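You operate a simulated robot arm through the tools that you are given. There is no shell and no other tool. Be economical: measure what you need, move in short steps, check, and stop when the job is done.

You are at the controls of a simulated robot arm. One attempt, no reset.

JOB
Top up the latched bottle with 2 shots of water.
Fine: lay its foil cap in the CLEAN tray meanwhile and press it back on; swing the spout back over the drip tray.

It is judged by the outcome, as a careful person would: the job done as asked, and still so three seconds after it is handed in. It fails if anything else is knocked over, pushed out of place, dropped, spilled or broken. A push-on lid holds only when it is set on centred and level and pressed home; a screw cap is set on level and turned clockwise until tight.

ROBOT AND FRAMES
A 6-joint arm with a two-finger parallel gripper, fixed in place. Base frame: the origin is at the foot of the arm, x ahead of it, y to its left, z up; the work surface is at about z = 850. Readings come in mm, degrees, newtons and seconds.
With the tool pointing down near the work surface it reaches from about 240 to 640 mm from the base axis. Its first joint turns from -66.0 to 66.0 degrees. Payload 2.7 kg.
The tool frame sits at the grasp point between the pads (the TCP): z along the fingers, y along the line on which they close. The tips reach 23 mm beyond it. Largest opening 94 mm; finger width 38, thickness 10; the body of the gripper, 54 by 96 mm, starts 39 mm behind the TCP.
Orientation is told as [roll, pitch, yaw] about the base's x, y, z axes, in that order, counted from this pose: with the fingers straight down and closing along the base's y, the tool's x points along the base's -x, its y along +y and its z along -z.

CONTROLS
- The arm moves only by the tool servo_tool. Its argument "deltas" is a list of rows, each a list of 3 entries, a list of its own where there are three numbers: the turn, a rotation vector about the tool's x, y, z in degrees, then the shift along the tool's x, y, z in mm, then the finger opening in mm, from 0 to 94. In form: [[[ax, ay, az], [tx, ty, tz], claw], ...]. A call has 1 to 12 rows; each row is the pose to reach, as a shift and turn from the pose commanded when the call began, along the tool's axes at that moment. A row lasts 0.2 s, in which the tool goes at most 50 mm and 8.6 degrees; a call with a longer step from one row to the next is refused whole, and so is a gripper value outside its range. A pose out of reach is approached as far as the arm can. The call stops where the force on the tool passes 40 N (or 10 N more than at its start, if that is more) or the arm is blocked; 0.2 s more then pass. The fingers move at their own pace (about 45 mm/s each) and stop on an object; they squeeze with about 39 N. The grip force told is the motor's: it shows also when the fingers shut on nothing. Time passes only in rows, and 0.2 s behind the last, so rows that repeat a pose let the fingers close. The reply holds the time, the measured pose of the TCP, the force on the tool along the base axes, the opening and the grip force, in the units named above and with some noise.
- Cameras (640 x 400 px; columns grow to the right, rows downward): "scene" is fixed at [94.5, -437.8, 1407.6]; the picture's right is [0.67, -0.74, 0.00], its down [-0.33, -0.30, -0.89] and it looks along [0.66, 0.60, -0.45] (base axes); focal length 259 px, centre (320, 200). "wrist" rides on the gripper at [-39, 0, -44] in the tool frame; the picture's right is [0.00, -1.00, 0.00], its down [0.97, 0.00, -0.24] and it looks along [0.24, 0.00, 0.97] (tool axes); focal length 218 px, centre (320, 200). There is no depth. A picture from a camera that has moved, and an enlarged one, comes with that camera's place and axes in the base frame and with its lens. The place of the scene camera against the robot may be out by one fixed shift of up to 18 mm in any direction.
- capture(camera): a new picture of that camera. No time passes.
- zoom(camera, box): a new picture of the part [left, top, right, bottom] of that camera's present view, enlarged. No time passes.
- finish_job(): hands the job in; it is judged then, once.

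Go step by step. Nothing tells you positions but the pictures and the camera data: compare them with the known pose of the tool, close in by small moves and look again before you grip or let go. The budget is 120 turns and 76 pictures, counting those below and the enlarged ones. Unless the task says otherwise, let go and move clear before handing in, and close with one line.

The tools are called after "Request:" as a command line: name --argument value ..., lists and objects as JSON in quotes. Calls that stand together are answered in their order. servo_tool: Moves the arm, as the interface text tells. Its arguments: {"type":"object","properties":{"deltas":{"type":"array"}},"required":["deltas"]} The other tools are called the same way: capture (camera) takes a picture; zoom (camera, box) takes an enlarged picture of a part of a camera's view; finish_job () hands the job in.

At the start:

```text
time: 0.0
eef_pos: [266.4, -120.0, 1327.7]
orientation: [0.0, 0.0, 0.0]
wrist_force: [0.1, 0.4, 0.2]
grip_width: 94.0
grip_force: 0.2
```

scene: 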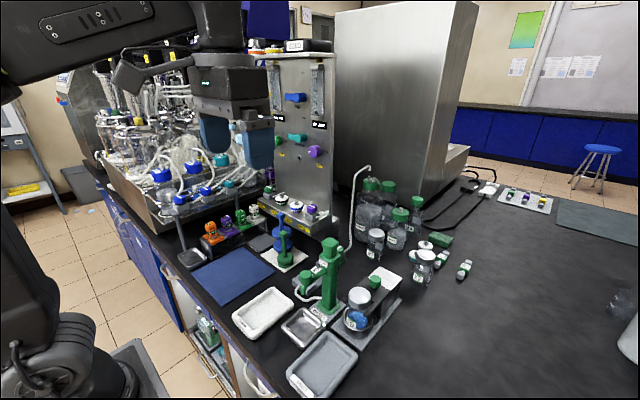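
wrist: 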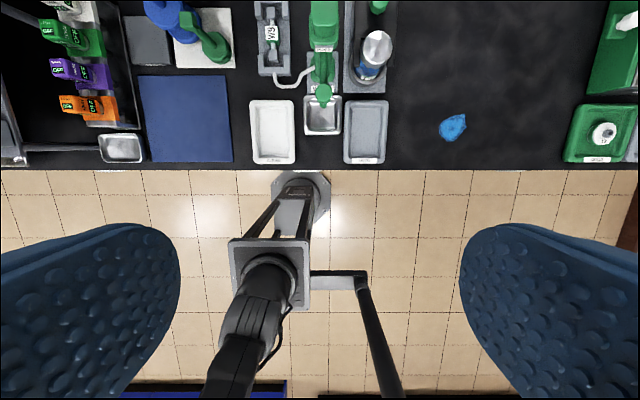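

I see a bench with a green dispenser pump, trays and a bottle held in a latched fixture. I'll zoom in for details first.

Request:
zoom --camera "scene" --box '[220, 220, 420, 400]'

Request:
zoom --camera "wrist" --box '[230, 0, 420, 170]'

```text
2.22 times, centred on (320, 310) of scene
camera zoom: at [94.5, -437.8, 1407.6], right [0.67, -0.74, 0.0], down [-0.33, -0.3, -0.89], along [0.66, 0.6, -0.45], focal length 575 px, centre (320, -44)
```

zoom: 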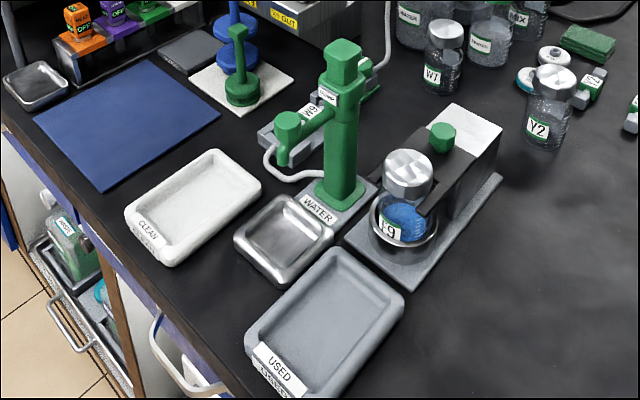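

```text
2.35 times, centred on (325, 85) of wrist
camera zoom: at [307.5, -119.5, 1371.9], right [0.0, -1.0, 0.0], down [-0.97, 0.0, 0.24], along [-0.24, 0.0, -0.97], focal length 514 px, centre (308, 471)
```

zoom: 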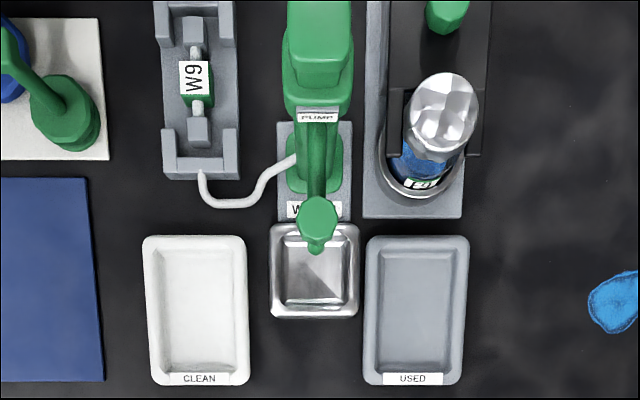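

The pump column is at about (465,-126) with its top near z 1060. The foil-capped bottle Y9 is in the latch fixture at about (470,-217), cap top near 955. I'll move in to look closer.

Request:
servo_tool --deltas '[[[0, 0, 0], [-34, -12, 27], 94], [[0, 0, 0], [-67, -25, 54], 94], [[0, 0, 0], [-100, -37, 80], 94], [[0, 0, 0], [-134, -50, 107], 94], [[0, 0, 0], [-134, -50, 107], 94]]'

Request:
capture --camera "wrist"

Request:
zoom --camera "scene" --box '[280, 220, 400, 340]'

```text
time: 1.2
eef_pos: [401.6, -171.5, 1217.9]
orientation: [0.0, 0.0, 0.1]
wrist_force: [0.2, -0.3, 0.5]
grip_width: 93.9
grip_force: 0.0
```

```text
71 pictures are left
camera wrist: at [441.9, -171.1, 1262.2], right [0.0, -1.0, 0.0], down [-0.97, 0.0, 0.24], along [-0.24, 0.0, -0.97], focal length 218 px, centre (320, 200)
```

wrist: 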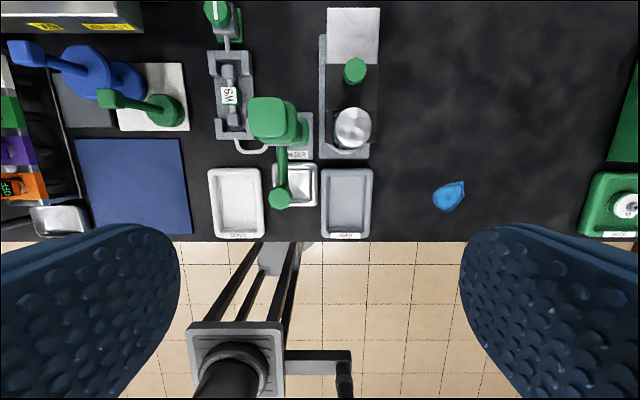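

```text
3.33 times, centred on (340, 280) of scene
camera zoom: at [94.5, -437.8, 1407.6], right [0.67, -0.74, 0.0], down [-0.33, -0.3, -0.89], along [0.66, 0.6, -0.45], focal length 863 px, centre (253, -67)
```

zoom: 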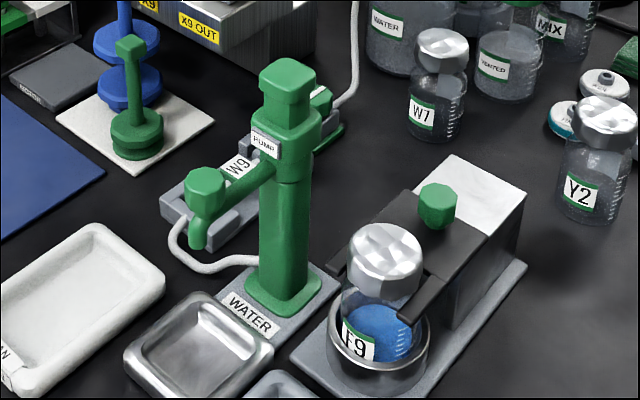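

Request:
zoom --camera "wrist" --box '[190, 0, 390, 240]'

Request:
zoom --camera "scene" --box '[290, 240, 345, 310]'

Request:
zoom --camera "scene" --box '[325, 260, 395, 340]'

```text
1.67 times, centred on (290, 120) of wrist
camera zoom: at [441.9, -171.1, 1262.2], right [0.0, -1.0, 0.0], down [-0.97, 0.0, 0.24], along [-0.24, 0.0, -0.97], focal length 364 px, centre (370, 333)
```

zoom: 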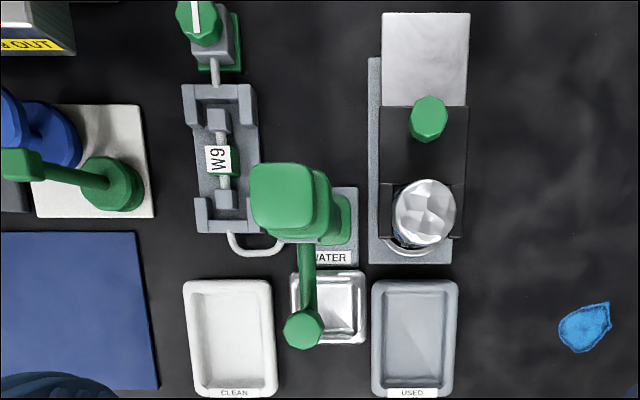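

```text
5.71 times, centred on (318, 275) of scene
camera zoom: at [94.5, -437.8, 1407.6], right [0.67, -0.74, 0.0], down [-0.33, -0.3, -0.89], along [0.66, 0.6, -0.45], focal length 1479 px, centre (334, -229)
```

zoom: 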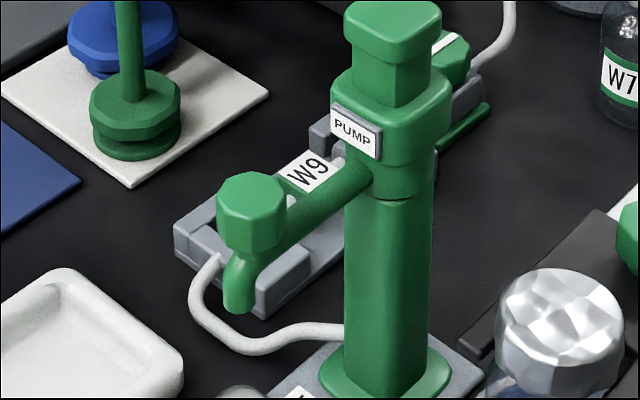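

```text
5.00 times, centred on (360, 300) of scene
camera zoom: at [94.5, -437.8, 1407.6], right [0.67, -0.74, 0.0], down [-0.33, -0.3, -0.89], along [0.66, 0.6, -0.45], focal length 1294 px, centre (120, -300)
```

zoom: 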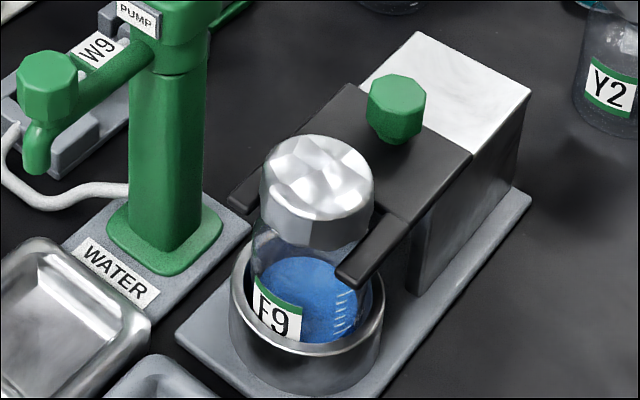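

Bottle F9 is held by a fork latch under its foil cap, and the pump's spout sits over the drip tray. I'll go above the cap, at about (465,-214).

Request:
servo_tool --deltas '[[[0, 0, 0], [-22, -22, 20], 80], [[0, 0, 0], [-44, -44, 50], 80], [[0, 0, 0], [-64.6, -44, 90], 80], [[0, 0, 0], [-64.6, -44, 130], 80], [[0, 0, 0], [-64.6, -44, 160.7], 80], [[0, 0, 0], [-64.6, -44, 160.7], 80]]'

Request:
capture --camera "wrist"

Request:
capture --camera "scene"

```text
time: 2.6
eef_pos: [466.3, -213.7, 1059.8]
orientation: [0.0, 0.0, 0.1]
wrist_force: [0.9, 0.2, 0.6]
grip_width: 80.3
grip_force: 0.1
```

```text
66 pictures are left
camera wrist: at [506.2, -213.8, 1105.0], right [0.0, -1.0, 0.0], down [-0.97, 0.0, 0.24], along [-0.24, 0.0, -0.97], focal length 218 px, centre (320, 200)
```

wrist: 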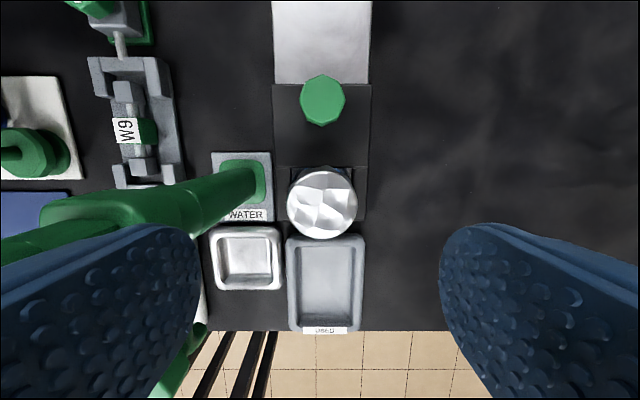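

```text
65 pictures are left
```

scene: 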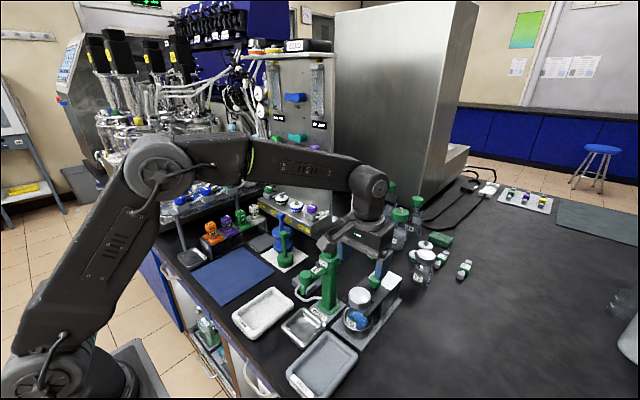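

The cap is nearly centred below at about (468,-216). I'll come down partway and look again.

Request:
servo_tool --deltas '[[[0, 0, 0], [-2, -2, 0], 72], [[0, 0, 0], [-2, -2, 30], 72], [[0, 0, 0], [-2, -2, 60], 72], [[0, 0, 0], [-2, -2, 72], 72], [[0, 0, 0], [-2, -2, 72], 72]]'

Request:
capture --camera "wrist"

Request:
zoom --camera "scene" --box '[305, 230, 415, 340]'

```text
time: 3.8
eef_pos: [468.4, -214.6, 988.3]
orientation: [0.0, 0.0, 0.0]
wrist_force: [-0.2, -0.9, 0.6]
grip_width: 72.0
grip_force: 0.0
```

```text
64 pictures are left
camera wrist: at [508.4, -214.9, 1032.5], right [0.0, -1.0, 0.0], down [-0.97, 0.0, 0.24], along [-0.24, 0.0, -0.97], focal length 218 px, centre (320, 200)
```

wrist: 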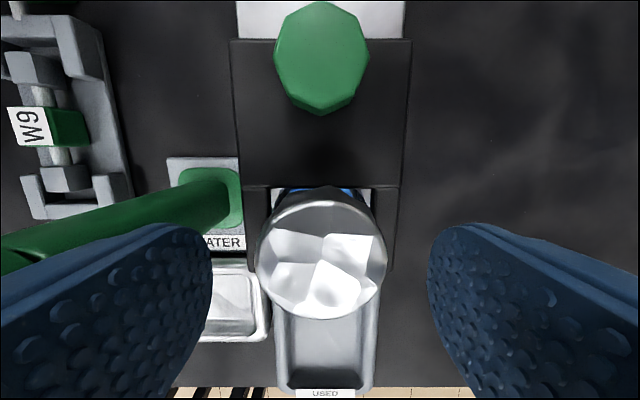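

```text
3.64 times, centred on (360, 285) of scene
camera zoom: at [94.5, -437.8, 1407.6], right [0.67, -0.74, 0.0], down [-0.33, -0.3, -0.89], along [0.66, 0.6, -0.45], focal length 941 px, centre (174, -109)
```

zoom: 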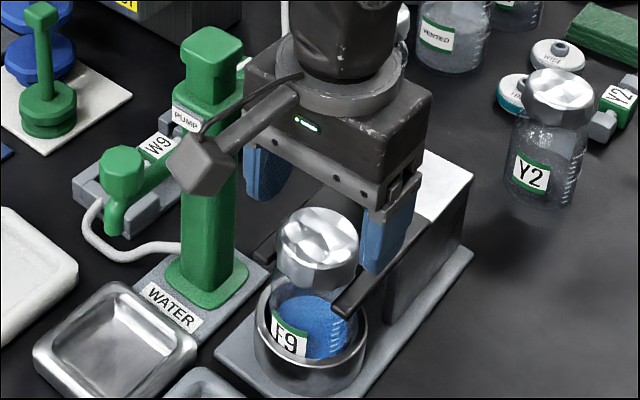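

The cap centre is about (467,-215.6) with its top near 957, and the fork plate top is near 933. I'll lower so the tips stay just above the fork, then look.

Request:
servo_tool --deltas '[[[0, 0, 0], [0, 0, 14], 70], [[0, 0, 0], [0, 0, 26], 66], [[0, 0, 0], [0, 0, 26], 64]]'

Request:
capture --camera "wrist"

Request:
zoom --camera "scene" --box '[325, 250, 395, 330]'

```text
time: 4.6
eef_pos: [468.0, -215.8, 963.5]
orientation: [0.0, 0.0, 0.0]
wrist_force: [0.0, -0.5, -1.5]
grip_width: 64.0
grip_force: 0.1
```

```text
62 pictures are left
camera wrist: at [508.5, -215.9, 1006.8], right [0.0, -1.0, 0.0], down [-0.97, 0.0, 0.24], along [-0.24, 0.0, -0.97], focal length 218 px, centre (320, 200)
```

wrist: 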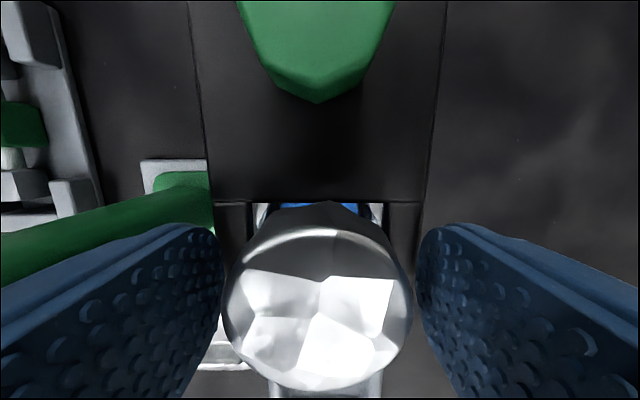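

```text
5.00 times, centred on (360, 290) of scene
camera zoom: at [94.5, -437.8, 1407.6], right [0.67, -0.74, 0.0], down [-0.33, -0.3, -0.89], along [0.66, 0.6, -0.45], focal length 1294 px, centre (120, -250)
```

zoom: 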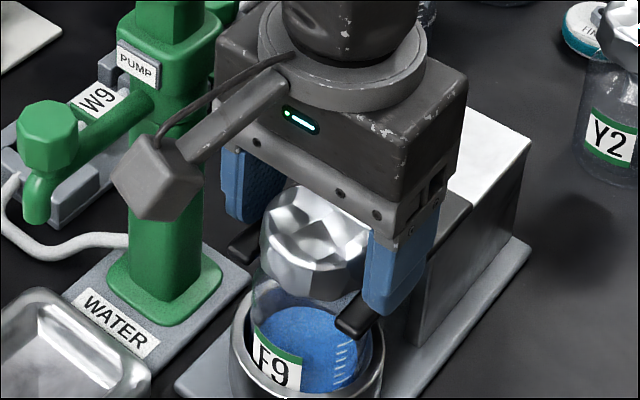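

The fingers straddle the cap and are centred. I'll close them on it.

Request:
servo_tool --deltas '[[[0, 0, 0], [0, 0, -1], 50], [[0, 0, 0], [0, 0, -1], 40], [[0, 0, 0], [0, 0, -1], 38], [[0, 0, 0], [0, 0, -1], 36]]'

```text
time: 5.6
eef_pos: [468.6, -214.7, 963.5]
orientation: [0.0, 0.0, 0.0]
wrist_force: [1.0, 0.1, -1.1]
grip_width: 49.9
grip_force: 38.9
```

It's gripped at 50 mm. I'll lift slowly straight up.

Request:
servo_tool --deltas '[[[0, 0, 0], [0, 0, -4], 36], [[0, 0, 0], [0, 0, -10], 36], [[0, 0, 0], [0, 0, -20], 36], [[0, 0, 0], [0, 0, -40], 36], [[0, 0, 0], [0, 0, -70], 36], [[0, 0, 0], [0, 0, -70], 36]]'

Request:
zoom --camera "scene" --box '[305, 220, 415, 340]'

```text
time: 7.0
eef_pos: [466.3, -216.2, 1032.9]
orientation: [0.0, 0.0, 0.0]
wrist_force: [0.5, -0.6, -0.3]
grip_width: 50.2
grip_force: 39.4
```

```text
3.33 times, centred on (360, 280) of scene
camera zoom: at [94.5, -437.8, 1407.6], right [0.67, -0.74, 0.0], down [-0.33, -0.3, -0.89], along [0.66, 0.6, -0.45], focal length 863 px, centre (187, -67)
```

zoom: 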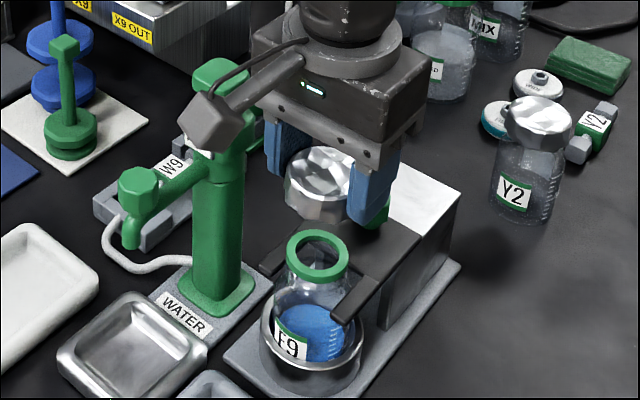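

The cap is off and the open bottle is still latched. I'll carry the cap high over the pump to the CLEAN tray, at about (339,-8).

Request:
servo_tool --deltas '[[[0, 0, 0], [0, 0, -40], 36], [[0, 0, 0], [0, 0, -80], 36], [[0, 0, 0], [10, 20, -100], 36], [[0, 0, 0], [34, 55, -100], 36], [[0, 0, 0], [58, 94, -100], 36], [[0, 0, 0], [82, 132, -100], 36], [[0, 0, 0], [106, 172, -100], 36], [[0, 0, 0], [128, 208, -100], 36], [[0, 0, 0], [128, 208, -100], 36], [[0, 0, 0], [128, 208, -100], 36]]'

Request:
capture --camera "wrist"

```text
time: 9.2
eef_pos: [340.6, -8.5, 1130.9]
orientation: [-0.1, 0.1, 0.0]
wrist_force: [0.6, 0.2, -1.0]
grip_width: 50.3
grip_force: 39.1
```

```text
59 pictures are left
camera wrist: at [379.8, -7.2, 1175.9], right [0.0, -1.0, 0.0], down [-0.97, 0.0, 0.24], along [-0.24, 0.0, -0.97], focal length 218 px, centre (320, 200)
```

wrist: 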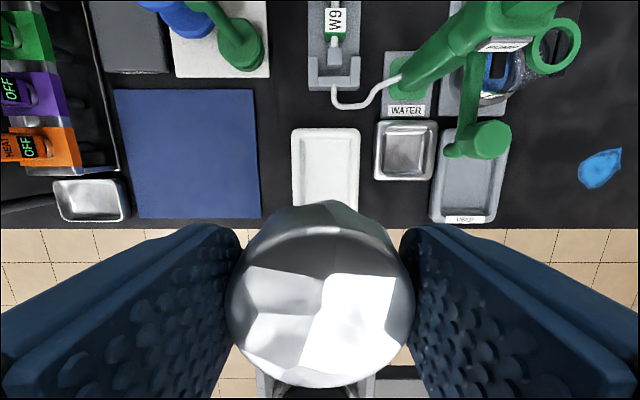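

The tray centre works out to about (335,-14). I'll descend to just above it and check.

Request:
servo_tool --deltas '[[[0, 0, 0], [4, -6, 40], 36], [[0, 0, 0], [4, -6, 80], 36], [[0, 0, 0], [4, -6, 120], 36], [[0, 0, 0], [4, -6, 160], 36], [[0, 0, 0], [4, -6, 195], 36], [[0, 0, 0], [4, -6, 210], 36], [[0, 0, 0], [4, -6, 210], 36]]'

Request:
capture --camera "wrist"

Request:
zoom --camera "scene" --box '[220, 220, 340, 360]'

```text
time: 10.8
eef_pos: [337.0, -13.2, 921.6]
orientation: [0.0, 0.0, 0.0]
wrist_force: [0.4, -0.4, 0.1]
grip_width: 50.3
grip_force: 38.7
```

```text
58 pictures are left
camera wrist: at [377.0, -14.1, 967.6], right [0.0, -1.0, 0.0], down [-0.97, 0.0, 0.24], along [-0.24, 0.0, -0.97], focal length 218 px, centre (320, 200)
```

wrist: 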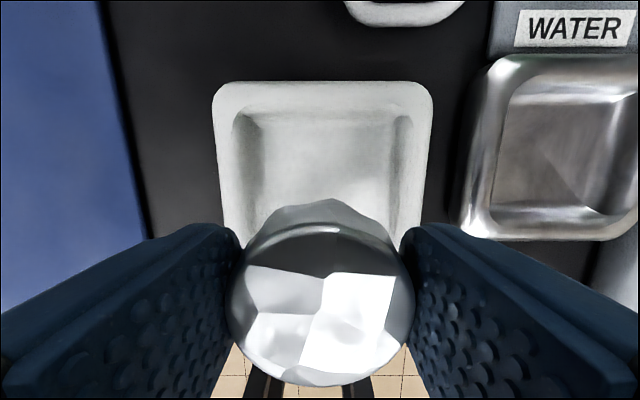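

```text
2.86 times, centred on (280, 290) of scene
camera zoom: at [94.5, -437.8, 1407.6], right [0.67, -0.74, 0.0], down [-0.33, -0.3, -0.89], along [0.66, 0.6, -0.45], focal length 740 px, centre (434, -57)
```

zoom: 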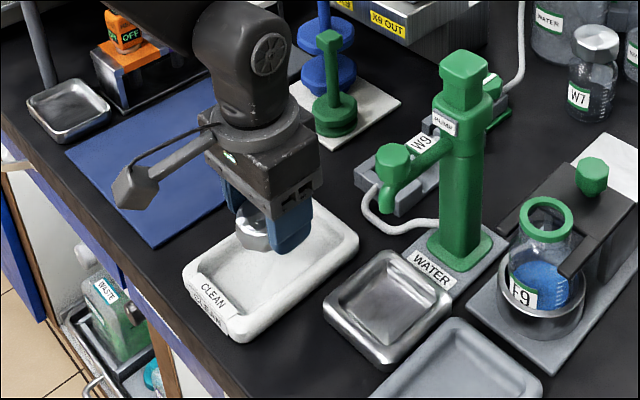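

The cap is centred over the tray. I'll lower it slowly until it touches.

Request:
servo_tool --deltas '[[[0, 0, 0], [0, 0, 8], 36], [[0, 0, 0], [0, 0, 14], 36], [[0, 0, 0], [0, 0, 17], 36], [[0, 0, 0], [0, 0, 19], 36], [[0, 0, 0], [0, 0, 19], 36]]'

```text
time: 12.0
eef_pos: [336.9, -12.6, 903.7]
orientation: [0.0, 0.0, 0.0]
wrist_force: [0.7, 0.3, -0.7]
grip_width: 50.1
grip_force: 38.9
```

Request:
servo_tool --deltas '[[[0, 0, 0], [0, 0, 2], 36], [[0, 0, 0], [0, 0, 4], 36], [[0, 0, 0], [0, 0, 4], 36]]'

Request:
zoom --camera "scene" --box '[240, 250, 300, 330]'

```text
time: 12.8
eef_pos: [336.7, -13.9, 900.7]
orientation: [0.1, 0.0, 0.0]
wrist_force: [1.1, 0.9, 0.1]
grip_width: 50.1
grip_force: 38.9
```

```text
5.00 times, centred on (270, 290) of scene
camera zoom: at [94.5, -437.8, 1407.6], right [0.67, -0.74, 0.0], down [-0.33, -0.3, -0.89], along [0.66, 0.6, -0.45], focal length 1294 px, centre (570, -250)
```

zoom: 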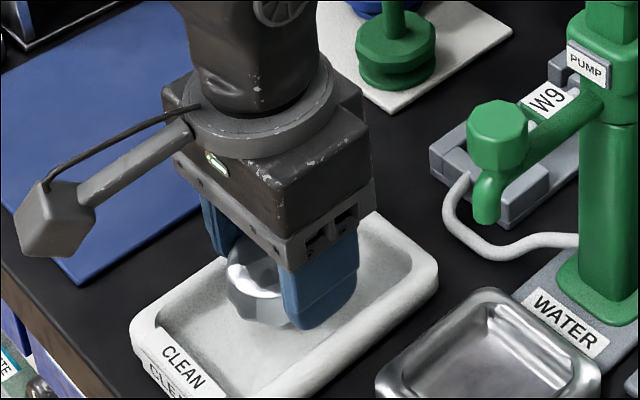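

Request:
servo_tool --deltas '[[[0, 0, 0], [0, 0, 2], 36], [[0, 0, 0], [0, 0, 4], 36], [[0, 0, 0], [0, 0, 6], 36], [[0, 0, 0], [0, 0, 6], 36]]'

```text
time: 13.8
eef_pos: [336.5, -14.5, 894.3]
orientation: [0.0, 0.0, 0.0]
wrist_force: [-9.5, -3.1, 22.7]
grip_width: 50.1
grip_force: 39.5
```

Contact. I'll ease off 1 mm, then open.

Request:
servo_tool --deltas '[[[0, 0, 0], [0, 0, -1], 36], [[0, 0, 0], [0, 0, -1], 52], [[0, 0, 0], [0, 0, -1], 56], [[0, 0, 0], [0, 0, -1], 62], [[0, 0, 0], [0, 0, -1], 62]]'

Request:
capture --camera "wrist"

```text
time: 15.0
eef_pos: [336.4, -13.9, 894.2]
orientation: [0.0, 0.1, 0.0]
wrist_force: [-0.5, -0.5, 0.5]
grip_width: 61.9
grip_force: 0.1
```

```text
55 pictures are left
camera wrist: at [376.2, -13.2, 938.8], right [0.0, -1.0, 0.0], down [-0.97, 0.0, 0.24], along [-0.24, 0.0, -0.97], focal length 218 px, centre (320, 200)
```

wrist: 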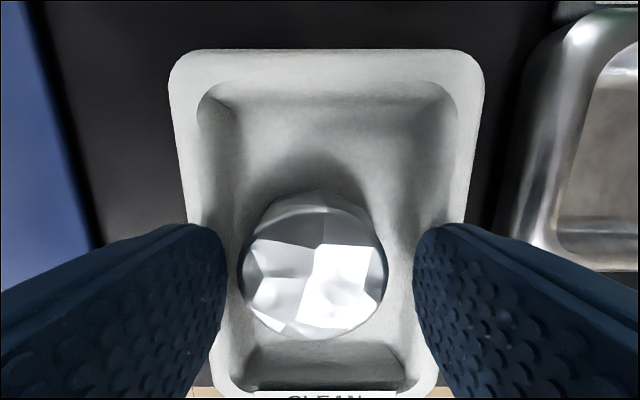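

The cap lies upright in the tray, though it seems to have dropped a little. I'll rise and inspect.

Request:
servo_tool --deltas '[[[0, 0, 0], [0, 0, -20], 66], [[0, 0, 0], [0, 0, -60], 70], [[0, 0, 0], [0, 0, -100], 70], [[0, 0, 0], [-30, 0, -140], 70], [[0, 0, 0], [-30, 0, -140], 70]]'

Request:
capture --camera "wrist"

Request:
zoom --camera "scene" --box '[220, 260, 310, 360]'

```text
time: 16.2
eef_pos: [365.7, -14.7, 1035.5]
orientation: [-0.1, -0.1, 0.0]
wrist_force: [0.2, -0.1, 0.0]
grip_width: 70.0
grip_force: 0.1
```

```text
54 pictures are left
camera wrist: at [405.0, -15.3, 1079.4], right [0.0, -1.0, 0.0], down [-0.97, 0.0, 0.24], along [-0.24, 0.0, -0.97], focal length 218 px, centre (320, 200)
```

wrist: 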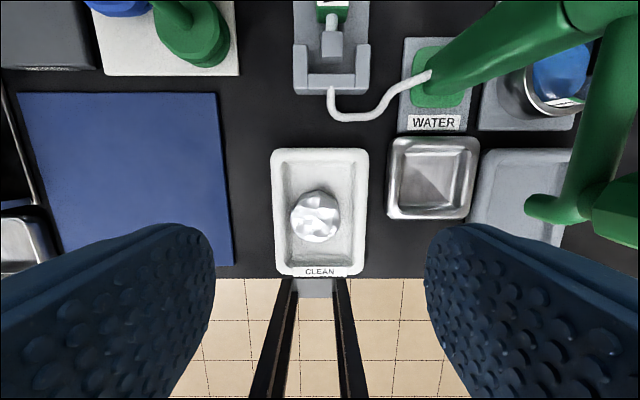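

```text
4.00 times, centred on (265, 310) of scene
camera zoom: at [94.5, -437.8, 1407.6], right [0.67, -0.74, 0.0], down [-0.33, -0.3, -0.89], along [0.66, 0.6, -0.45], focal length 1036 px, centre (540, -240)
```

zoom: 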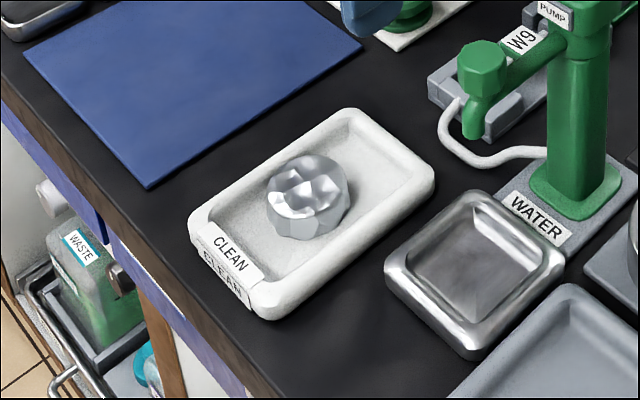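

The cap lies upright in CLEAN. The spout's knob handle is at about (385,-125), top near z 1016, so next I'll move above it.

Request:
servo_tool --deltas '[[[0, 0, 0], [0, 0, -40], 50], [[0, 0, 0], [-10, -40, -45], 50], [[0, 0, 0], [-20, -80, -45], 50], [[0, 0, 0], [-20, -111, -45], 50], [[0, 0, 0], [-20, -111, -35], 50], [[0, 0, 0], [-20, -111, -35], 50]]'

Request:
capture --camera "wrist"

Request:
zoom --camera "scene" --box '[270, 200, 380, 320]'

```text
time: 17.6
eef_pos: [386.7, -125.8, 1070.0]
orientation: [0.0, 0.0, 0.0]
wrist_force: [0.4, 0.0, -0.7]
grip_width: 49.9
grip_force: 0.1
```

```text
52 pictures are left
camera wrist: at [426.5, -126.3, 1114.3], right [0.0, -1.0, 0.0], down [-0.97, 0.0, 0.24], along [-0.24, 0.0, -0.97], focal length 218 px, centre (320, 200)
```

wrist: 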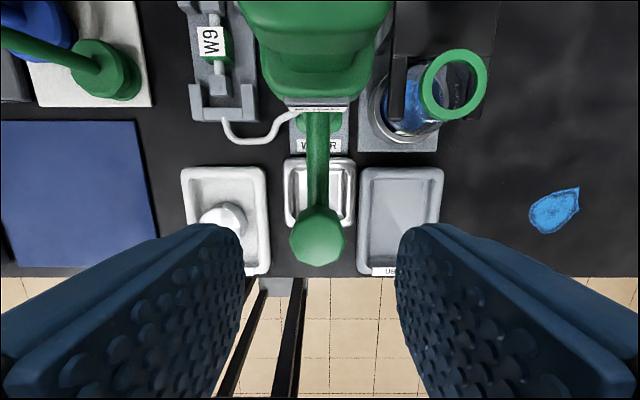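

```text
3.33 times, centred on (325, 260) of scene
camera zoom: at [94.5, -437.8, 1407.6], right [0.67, -0.74, 0.0], down [-0.33, -0.3, -0.89], along [0.66, 0.6, -0.45], focal length 863 px, centre (303, 0)
```

zoom: 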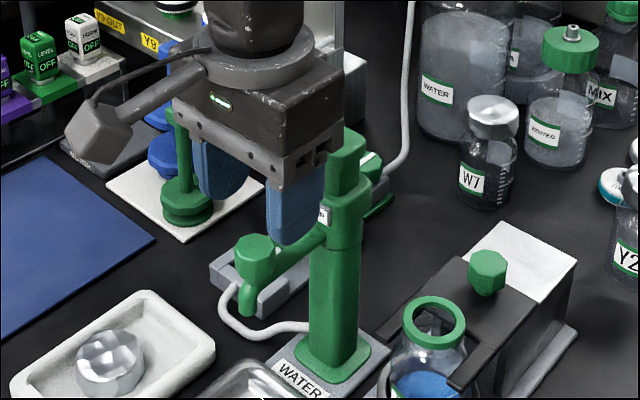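

The knob is centred between the fingers at about (383,-125), roughly 27 mm wide. I'll lower over it and loosely cage it.

Request:
servo_tool --deltas '[[[0, 0, 0], [1.5, 1, 16], 44], [[0, 0, 0], [1.5, 1, 32], 44], [[0, 0, 0], [1.5, 1, 50], 44], [[0, 0, 0], [1.5, 1, 50], 36], [[0, 0, 0], [1.5, 1, 50], 34]]'

Request:
capture --camera "wrist"

Request:
zoom --camera "scene" --box '[270, 200, 380, 320]'

```text
time: 18.8
eef_pos: [385.3, -124.8, 1020.5]
orientation: [0.0, 0.0, 0.0]
wrist_force: [0.0, -0.1, 0.4]
grip_width: 33.9
grip_force: 0.0
```

```text
50 pictures are left
camera wrist: at [423.9, -124.3, 1064.4], right [0.0, -1.0, 0.0], down [-0.97, 0.0, 0.24], along [-0.24, 0.0, -0.97], focal length 218 px, centre (320, 200)
```

wrist: 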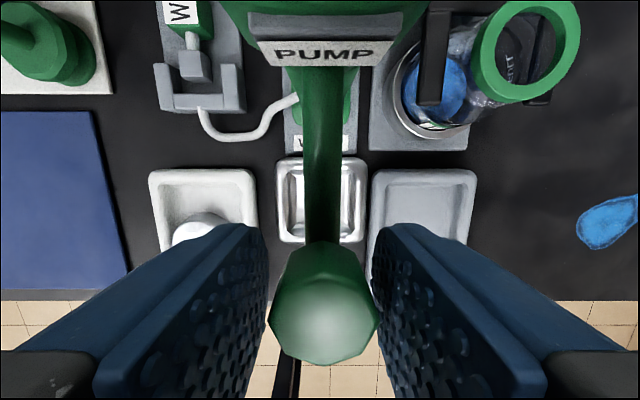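

```text
3.33 times, centred on (325, 260) of scene
camera zoom: at [94.5, -437.8, 1407.6], right [0.67, -0.74, 0.0], down [-0.33, -0.3, -0.89], along [0.66, 0.6, -0.45], focal length 863 px, centre (303, 0)
```

zoom: 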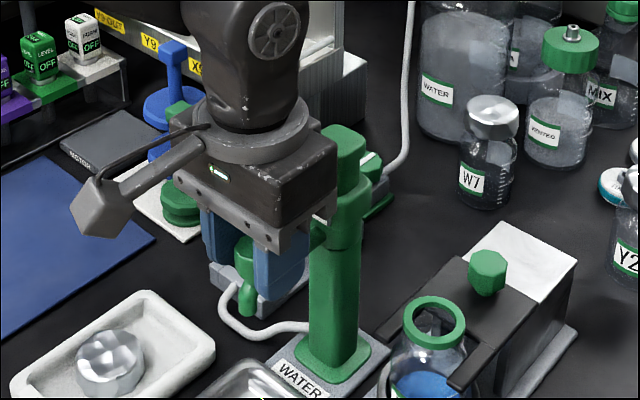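

The knob is caged. I'll swing it in an arc about the column (467,-125) and turn the tool with it, doing the first 40° now.

Request:
servo_tool --deltas '[[[0, 0, -8], [-0.8, -11.6, 0], 34], [[0, 0, -16], [-3.2, -23.0, 0], 34], [[0, 0, -24], [-7.2, -34.0, 0], 34], [[0, 0, -32], [-12.7, -44.2, 0], 34], [[0, 0, -40], [-19.5, -53.7, 0], 34], [[0, 0, -40], [-19.5, -53.7, 0], 34]]'

Request:
capture --camera "wrist"

```text
time: 20.2
eef_pos: [404.9, -175.8, 1020.2]
orientation: [0.0, 0.1, 40.1]
wrist_force: [0.7, -1.0, -0.3]
grip_width: 34.0
grip_force: 0.5
```

```text
48 pictures are left
camera wrist: at [435.1, -152.4, 1063.7], right [0.64, -0.77, 0.0], down [-0.74, -0.63, 0.24], along [-0.18, -0.15, -0.97], focal length 218 px, centre (320, 200)
```

wrist: 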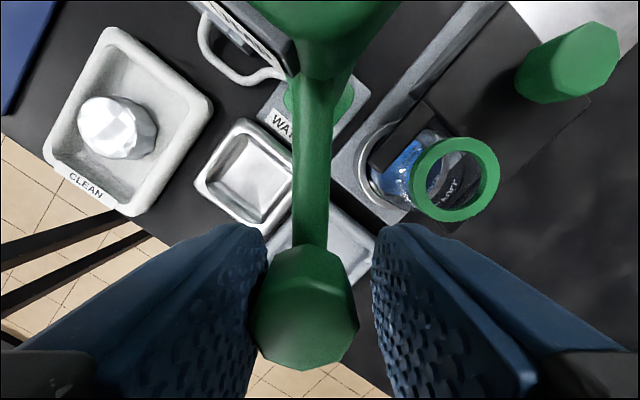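

It follows well. I'll swing another 22° and check the nozzle height against the bottle rim before crossing it.

Request:
servo_tool --deltas '[[[0, 0, -8], [-0.8, -11.6, 0], 34], [[0, 0, -16], [-3.2, -23.0, 0], 34], [[0, 0, -22], [-6.1, -31.3, 0], 34], [[0, 0, -22], [-6.1, -31.3, 0], 34]]'

Request:
zoom --camera "scene" --box '[300, 220, 400, 330]'

```text
time: 21.2
eef_pos: [430.4, -197.0, 1020.8]
orientation: [-0.1, 0.0, 62.1]
wrist_force: [-0.8, 0.8, 1.0]
grip_width: 34.0
grip_force: 0.0
```

```text
3.64 times, centred on (350, 275) of scene
camera zoom: at [94.5, -437.8, 1407.6], right [0.67, -0.74, 0.0], down [-0.33, -0.3, -0.89], along [0.66, 0.6, -0.45], focal length 941 px, centre (211, -73)
```

zoom: 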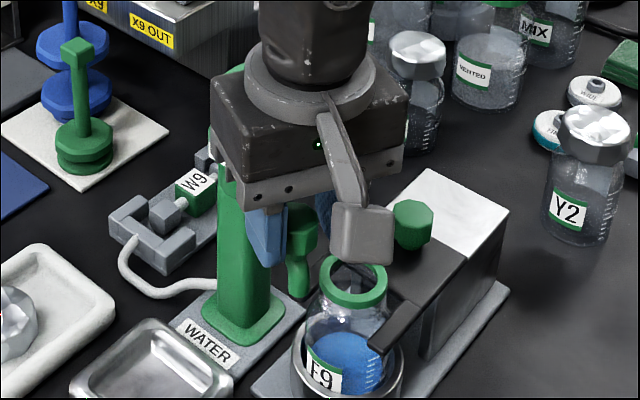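

The nozzle bottom is about 10 mm above the rim, so I'll continue the arc until it's over the bottle mouth.

Request:
servo_tool --deltas '[[[0, 0, -6], [-0.5, -8.7, 0], 34], [[0, 0, -12], [-1.8, -17.4, 0], 34], [[0, 0, -18], [-4.1, -25.8, 0], 34], [[0, 0, -24], [-7.2, -34.0, 0], 34], [[0, 0, -30], [-11.2, -41.7, 0], 34], [[0, 0, -30], [-11.2, -41.7, 0], 34]]'

Request:
zoom --camera "scene" --box '[300, 220, 400, 330]'

Request:
capture --camera "wrist"

```text
time: 22.6
eef_pos: [470.7, -207.1, 1020.5]
orientation: [0.1, 0.0, 92.2]
wrist_force: [-7.5, 1.7, 1.7]
grip_width: 37.1
grip_force: 3.4
```

```text
3.64 times, centred on (350, 275) of scene
camera zoom: at [94.3, -437.7, 1407.6], right [0.67, -0.74, 0.0], down [-0.33, -0.3, -0.89], along [0.66, 0.6, -0.45], focal length 941 px, centre (211, -73)
```

zoom: 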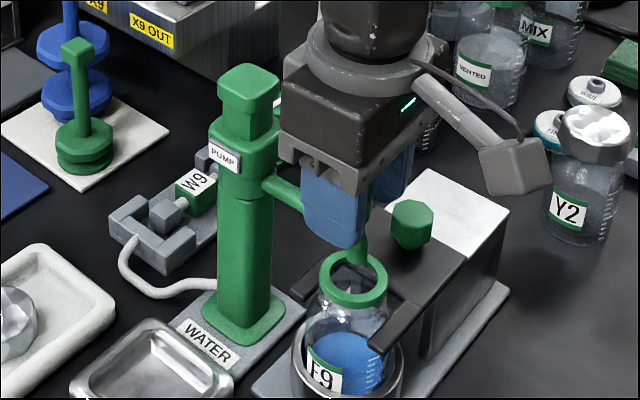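

```text
45 pictures are left
camera wrist: at [470.4, -168.0, 1064.2], right [1.0, 0.04, 0.0], down [0.04, -0.97, 0.24], along [0.01, -0.24, -0.97], focal length 218 px, centre (320, 200)
```

wrist: 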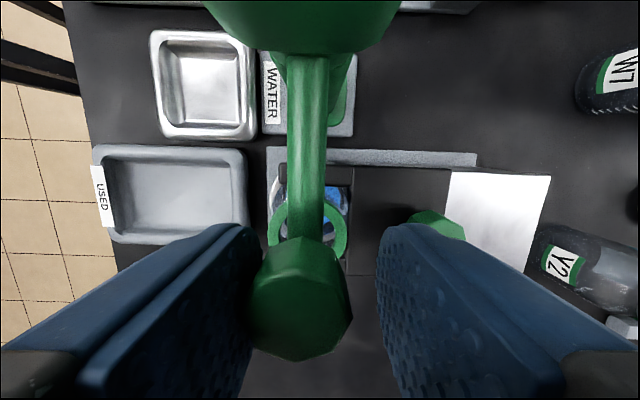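

The spout appears to be over the bottle, with a light contact force. I'll ease back a little and zoom in to check the nozzle against the mouth.

Request:
servo_tool --deltas '[[[0, 0, 0], [0, 3, 0], 40], [[0, 0, 0], [0, 3, 0], 40]]'

Request:
zoom --camera "scene" --box '[335, 270, 385, 310]'

Request:
zoom --camera "wrist" --box '[230, 140, 390, 290]'

```text
time: 23.2
eef_pos: [467.4, -207.4, 1020.7]
orientation: [0.0, 0.1, 92.0]
wrist_force: [-0.2, -0.3, 0.2]
grip_width: 40.1
grip_force: 0.0
```

```text
10.00 times, centred on (360, 290) of scene
camera zoom: at [94.5, -437.8, 1407.6], right [0.67, -0.74, 0.0], down [-0.33, -0.3, -0.89], along [0.66, 0.6, -0.45], focal length 2589 px, centre (-80, -700)
```

zoom: 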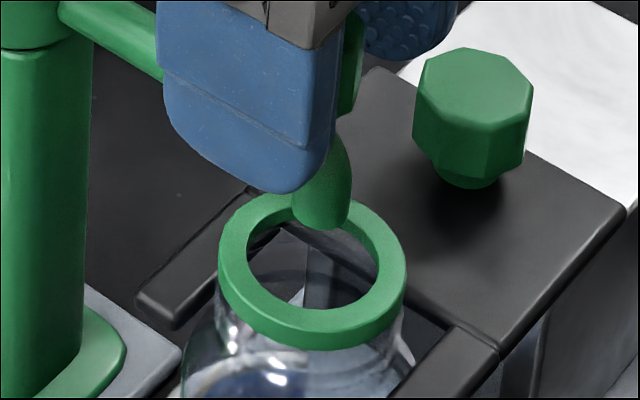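

```text
2.67 times, centred on (310, 215) of wrist
camera zoom: at [467.8, -168.4, 1064.5], right [1.0, 0.04, 0.0], down [0.03, -0.97, 0.24], along [0.01, -0.24, -0.97], focal length 582 px, centre (347, 160)
```

zoom: 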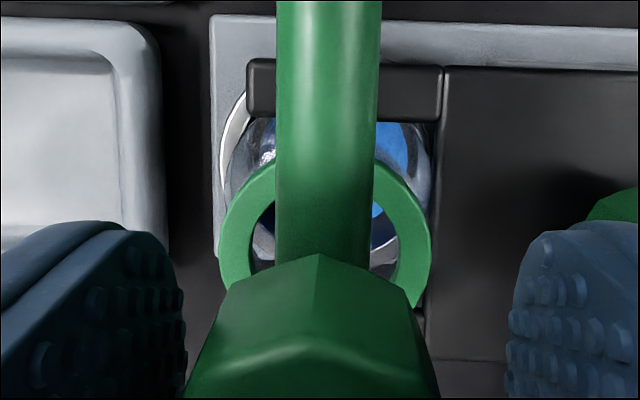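

The nozzle is centred over the mouth to within a few mm. I'll release upward and go over the plunger top at (467,-125) with fingers closed.

Request:
servo_tool --deltas '[[[0, 0, 0], [0, 0, -25], 42], [[0, 0, 0], [0, 0, -60], 42], [[0, 0, 0], [0, 0, -90], 20], [[0, 0, 0], [-40, 0, -90], 0], [[0, 0, 0], [-82.5, 3, -90], 0], [[0, 0, 0], [-82.5, 3, -90], 0], [[0, 0, 0], [-82.5, 3, -90], 0]]'

Request:
capture --camera "wrist"

Request:
zoom --camera "scene" --box '[290, 200, 400, 320]'

```text
time: 24.8
eef_pos: [461.4, -126.0, 1109.2]
orientation: [0.0, 0.0, 92.1]
wrist_force: [-0.9, -0.4, -0.6]
grip_width: 0.2
grip_force: 38.8
```

```text
42 pictures are left
camera wrist: at [460.6, -86.5, 1153.3], right [1.0, 0.03, 0.0], down [0.03, -0.97, 0.24], along [0.01, -0.24, -0.97], focal length 218 px, centre (320, 200)
```

wrist: 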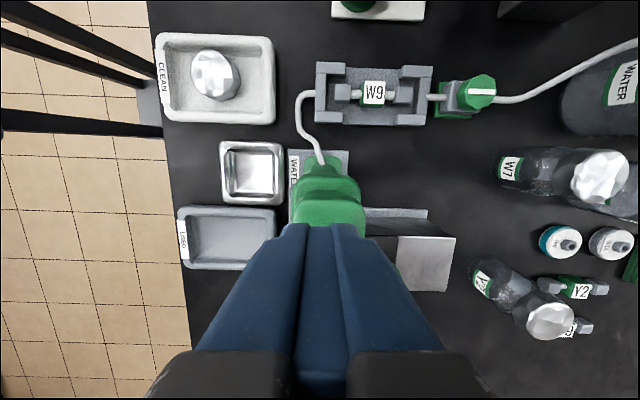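

```text
3.33 times, centred on (345, 260) of scene
camera zoom: at [94.5, -437.8, 1407.6], right [0.67, -0.74, 0.0], down [-0.33, -0.3, -0.89], along [0.66, 0.6, -0.45], focal length 863 px, centre (237, 0)
```

zoom: 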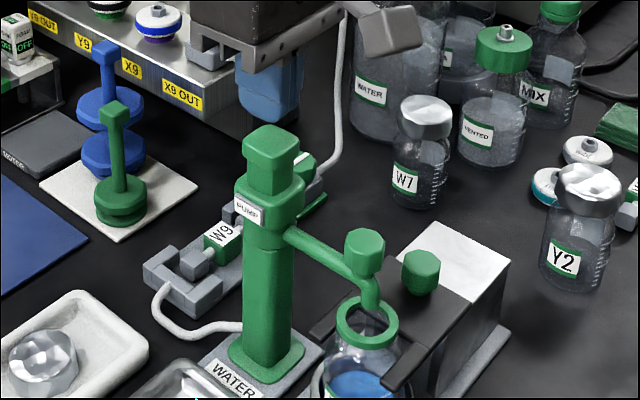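

The spout is aligned with the mouth and the valve line is open. I'll centre over the plunger and press down gently to find contact and travel.

Request:
servo_tool --deltas '[[[0, 0, 0], [0, -4.5, 0], 0], [[0, 0, 0], [0, -4.5, 15], 0], [[0, 0, 0], [0, -4.5, 25], 0], [[0, 0, 0], [0, -4.5, 30], 0], [[0, 0, 0], [0, -4.5, 34], 0], [[0, 0, 0], [0, -4.5, 34], 0]]'

Request:
zoom --camera "scene" --box '[290, 200, 400, 320]'

```text
time: 26.2
eef_pos: [467.7, -125.0, 1075.9]
orientation: [0.0, 0.0, 92.1]
wrist_force: [1.2, -2.0, 3.5]
grip_width: 0.2
grip_force: 39.1
```

```text
3.33 times, centred on (345, 260) of scene
camera zoom: at [94.5, -437.8, 1407.6], right [0.67, -0.74, 0.0], down [-0.33, -0.3, -0.89], along [0.66, 0.6, -0.45], focal length 863 px, centre (237, 0)
```

zoom: 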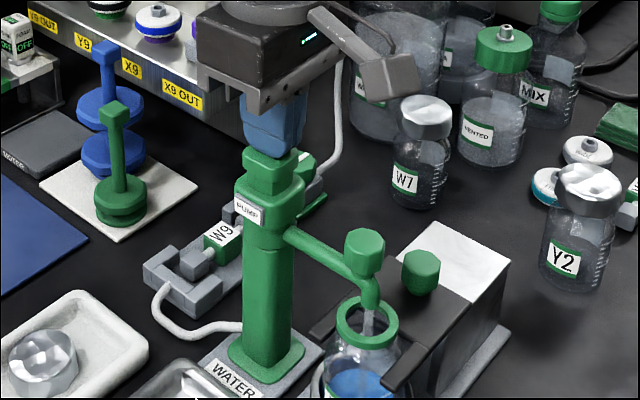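

Contact is made and water is starting to flow. I'll complete this stroke down to the stop.

Request:
servo_tool --deltas '[[[0, 0, 0], [0, 0, 4], 0], [[0, 0, 0], [0, 0, 8], 0], [[0, 0, 0], [0, 0, 12], 0], [[0, 0, 0], [0, 0, 15], 0], [[0, 0, 0], [0, 0, 18], 0], [[0, 0, 0], [0, 0, 21], 0], [[0, 0, 0], [0, 0, 24], 0]]'

Request:
zoom --camera "scene" --box '[290, 200, 400, 320]'

```text
time: 27.4
eef_pos: [467.3, -124.7, 1065.0]
orientation: [-0.6, 0.2, 92.2]
wrist_force: [-5.9, 3.9, 13.2]
grip_width: 0.0
grip_force: 38.9
stopped in row 6: the force on the tool passed its limit (the readings are from after the stop); the commanded pose is now the measured one
```

```text
3.33 times, centred on (345, 260) of scene
camera zoom: at [94.1, -437.6, 1407.7], right [0.67, -0.74, 0.0], down [-0.33, -0.3, -0.89], along [0.66, 0.6, -0.45], focal length 863 px, centre (237, 0)
```

zoom: 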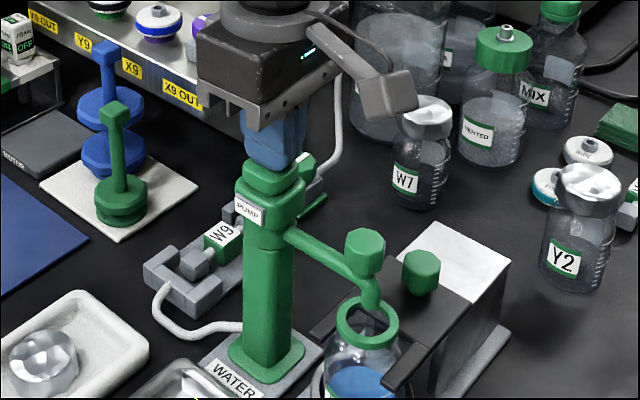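

It bottomed out at about TCP z 1065, so the first stroke is done. I'll release fully and check the plunger returns.

Request:
servo_tool --deltas '[[[0, 0, 0], [0, 0, -10], 0], [[0, 0, 0], [0, 0, -20], 0], [[0, 0, 0], [0, 0, -30], 0], [[0, 0, 0], [0, 0, -30], 0], [[0, 0, 0], [0, 0, -30], 0]]'

Request:
zoom --camera "scene" --box '[290, 210, 400, 340]'

```text
time: 28.6
eef_pos: [467.5, -124.2, 1093.3]
orientation: [-0.5, 0.2, 92.0]
wrist_force: [-0.5, -0.3, -0.4]
grip_width: 0.0
grip_force: 38.9
```

```text
3.08 times, centred on (345, 275) of scene
camera zoom: at [94.5, -437.8, 1407.6], right [0.67, -0.74, 0.0], down [-0.33, -0.3, -0.89], along [0.66, 0.6, -0.45], focal length 796 px, centre (243, -31)
```

zoom: 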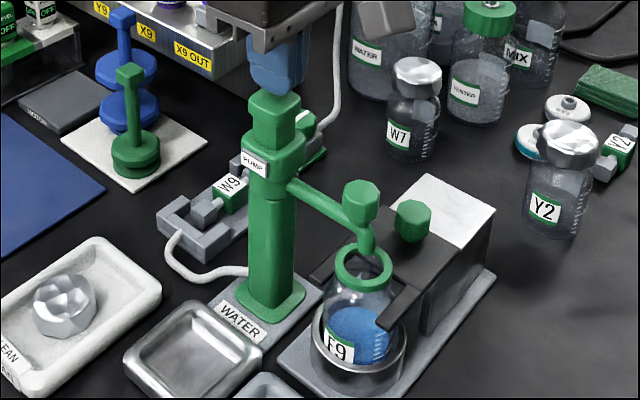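

The plunger is back up. Now the second full stroke.

Request:
servo_tool --deltas '[[[0, 0, 0], [0, 0, 8], 0], [[0, 0, 0], [0, 0, 13], 0], [[0, 0, 0], [0, 0, 17], 0], [[0, 0, 0], [0, 0, 21], 0], [[0, 0, 0], [0, 0, 25], 0], [[0, 0, 0], [0, 0, 28], 0], [[0, 0, 0], [0, 0, 31], 0], [[0, 0, 0], [0, 0, 34], 0], [[0, 0, 0], [0, 0, 37], 0]]'

Request:
zoom --camera "scene" --box '[290, 210, 400, 340]'

```text
time: 30.6
eef_pos: [467.6, -124.3, 1065.5]
orientation: [-1.2, 0.4, 92.1]
wrist_force: [-6.8, 2.7, 14.6]
grip_width: 0.0
grip_force: 38.8
stopped in row 9: the force on the tool passed its limit (the readings are from after the stop); the commanded pose is now the measured one
```

```text
3.08 times, centred on (345, 275) of scene
camera zoom: at [94.1, -437.6, 1407.7], right [0.67, -0.74, 0.0], down [-0.33, -0.3, -0.89], along [0.66, 0.6, -0.45], focal length 796 px, centre (243, -31)
```

zoom: 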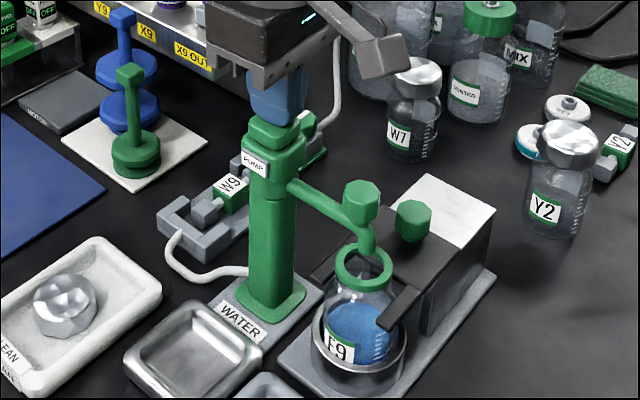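

Second stroke done, and the level is visibly higher. I'll release upward and remove the small tilt picked up.

Request:
servo_tool --deltas '[[[0, 0, 0], [0, 0, -12], 0], [[-0.6, -0.2, 0], [0, 0, -25], 0], [[-1.2, -0.4, 0], [0, 0, -44], 0], [[-1.2, -0.4, 0], [0, 0, -44], 0]]'

Request:
zoom --camera "scene" --box '[335, 270, 385, 330]'

```text
time: 31.6
eef_pos: [467.8, -125.3, 1108.8]
orientation: [0.2, -0.1, 92.1]
wrist_force: [0.5, 0.0, -0.2]
grip_width: 0.0
grip_force: 39.2
```

```text
6.67 times, centred on (360, 300) of scene
camera zoom: at [94.5, -437.8, 1407.6], right [0.67, -0.74, 0.0], down [-0.33, -0.3, -0.89], along [0.66, 0.6, -0.45], focal length 1726 px, centre (53, -467)
```

zoom: 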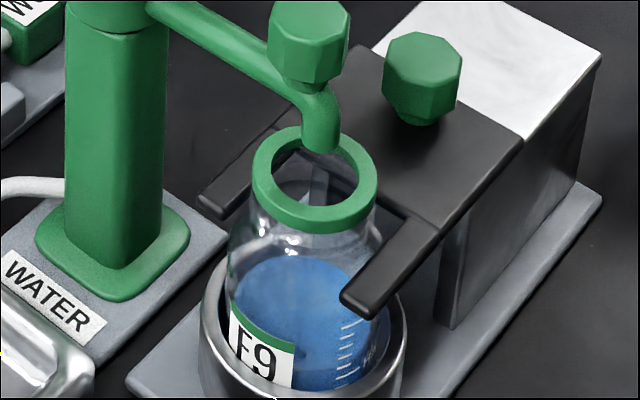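

The level rose with no spill, and a trailing stream is visible while it drains. I'll go back above the spout knob with fingers open.

Request:
servo_tool --deltas '[[[0, 0, 0], [20, 1, 0], 10], [[0, 0, 0], [50, 2, 0], 30], [[0, 0, 0], [82, 4, 0], 44], [[0, 0, 0], [82, 4, 20], 44], [[0, 0, 0], [82, 4, 40], 44], [[0, 0, 0], [82, 4, 40], 44]]'

Request:
capture --camera "wrist"

Request:
zoom --camera "scene" --box '[335, 270, 385, 330]'

```text
time: 33.0
eef_pos: [467.2, -207.0, 1067.1]
orientation: [0.1, -0.1, 92.1]
wrist_force: [0.1, -0.2, 0.8]
grip_width: 44.1
grip_force: 0.0
```

```text
35 pictures are left
camera wrist: at [466.2, -167.0, 1111.9], right [1.0, 0.04, 0.0], down [0.04, -0.97, 0.24], along [0.01, -0.24, -0.97], focal length 218 px, centre (320, 200)
```

wrist: 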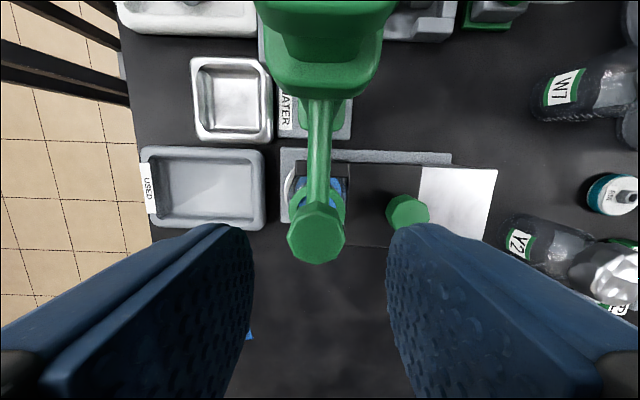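

```text
6.67 times, centred on (360, 300) of scene
camera zoom: at [94.5, -437.8, 1407.6], right [0.67, -0.74, 0.0], down [-0.33, -0.3, -0.89], along [0.66, 0.6, -0.45], focal length 1726 px, centre (53, -467)
```

zoom: 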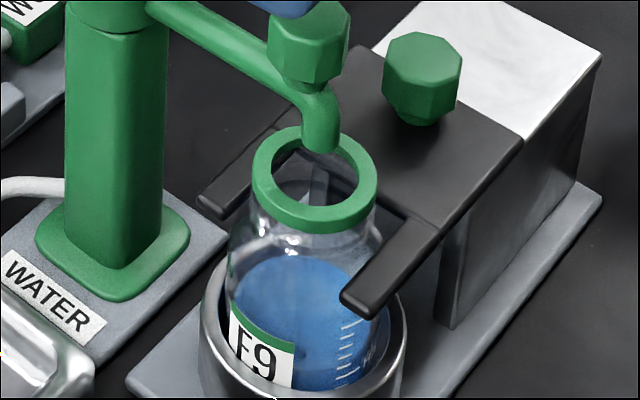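

No stream remains and the knob is centred. I'll lower and cage it.

Request:
servo_tool --deltas '[[[0, 0, 0], [0, 1, 16], 44], [[0, 0, 0], [0, 1, 32], 44], [[0, 0, 0], [0, 1, 47], 44], [[0, 0, 0], [0, 1, 47], 36], [[0, 0, 0], [0, 1, 47], 34]]'

Request:
capture --camera "wrist"

```text
time: 34.2
eef_pos: [465.9, -207.0, 1019.4]
orientation: [0.1, -0.2, 92.0]
wrist_force: [-0.5, -0.3, -0.1]
grip_width: 34.2
grip_force: 0.0
```

```text
33 pictures are left
camera wrist: at [464.7, -168.2, 1064.6], right [1.0, 0.04, 0.0], down [0.04, -0.97, 0.24], along [0.01, -0.24, -0.97], focal length 218 px, centre (320, 200)
```

wrist: 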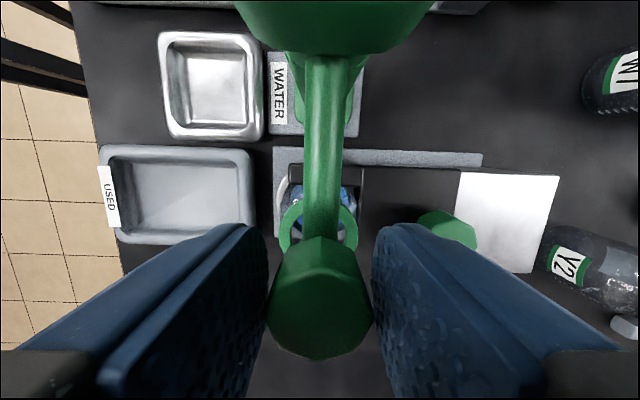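

Now I'll swing back, first 48° of arc, turning the tool to match.

Request:
servo_tool --deltas '[[[0, 0, 8.3], [-1.2, 11.5, 0], 34], [[0, 0, 16.7], [-4.0, 22.6, 0], 34], [[0, 0, 25], [-8.3, 33.3, 0], 34], [[0, 0, 33.3], [-14.0, 43.3, 0], 34], [[0, 0, 41.7], [-21.2, 52.3, 0], 34], [[0, 0, 50], [-29.4, 60.3, 0], 34], [[0, 0, 50], [-29.4, 60.3, 0], 34]]'

Request:
capture --camera "wrist"

```text
time: 35.8
eef_pos: [403.7, -178.6, 1020.4]
orientation: [0.1, 0.0, 41.9]
wrist_force: [-0.2, 0.2, 0.6]
grip_width: 34.2
grip_force: 0.4
```

```text
32 pictures are left
camera wrist: at [433.1, -153.3, 1065.5], right [0.67, -0.74, 0.0], down [-0.72, -0.65, 0.24], along [-0.18, -0.16, -0.97], focal length 218 px, centre (320, 200)
```

wrist: 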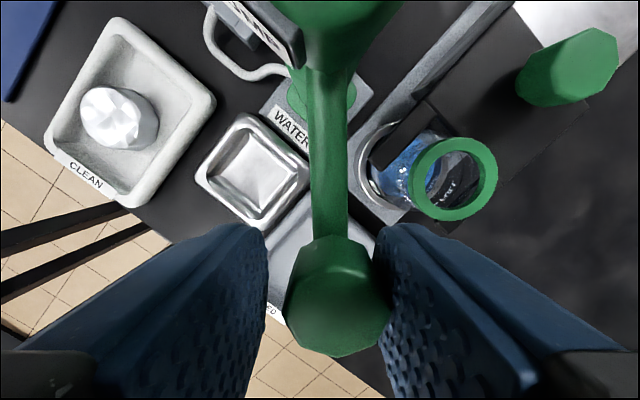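

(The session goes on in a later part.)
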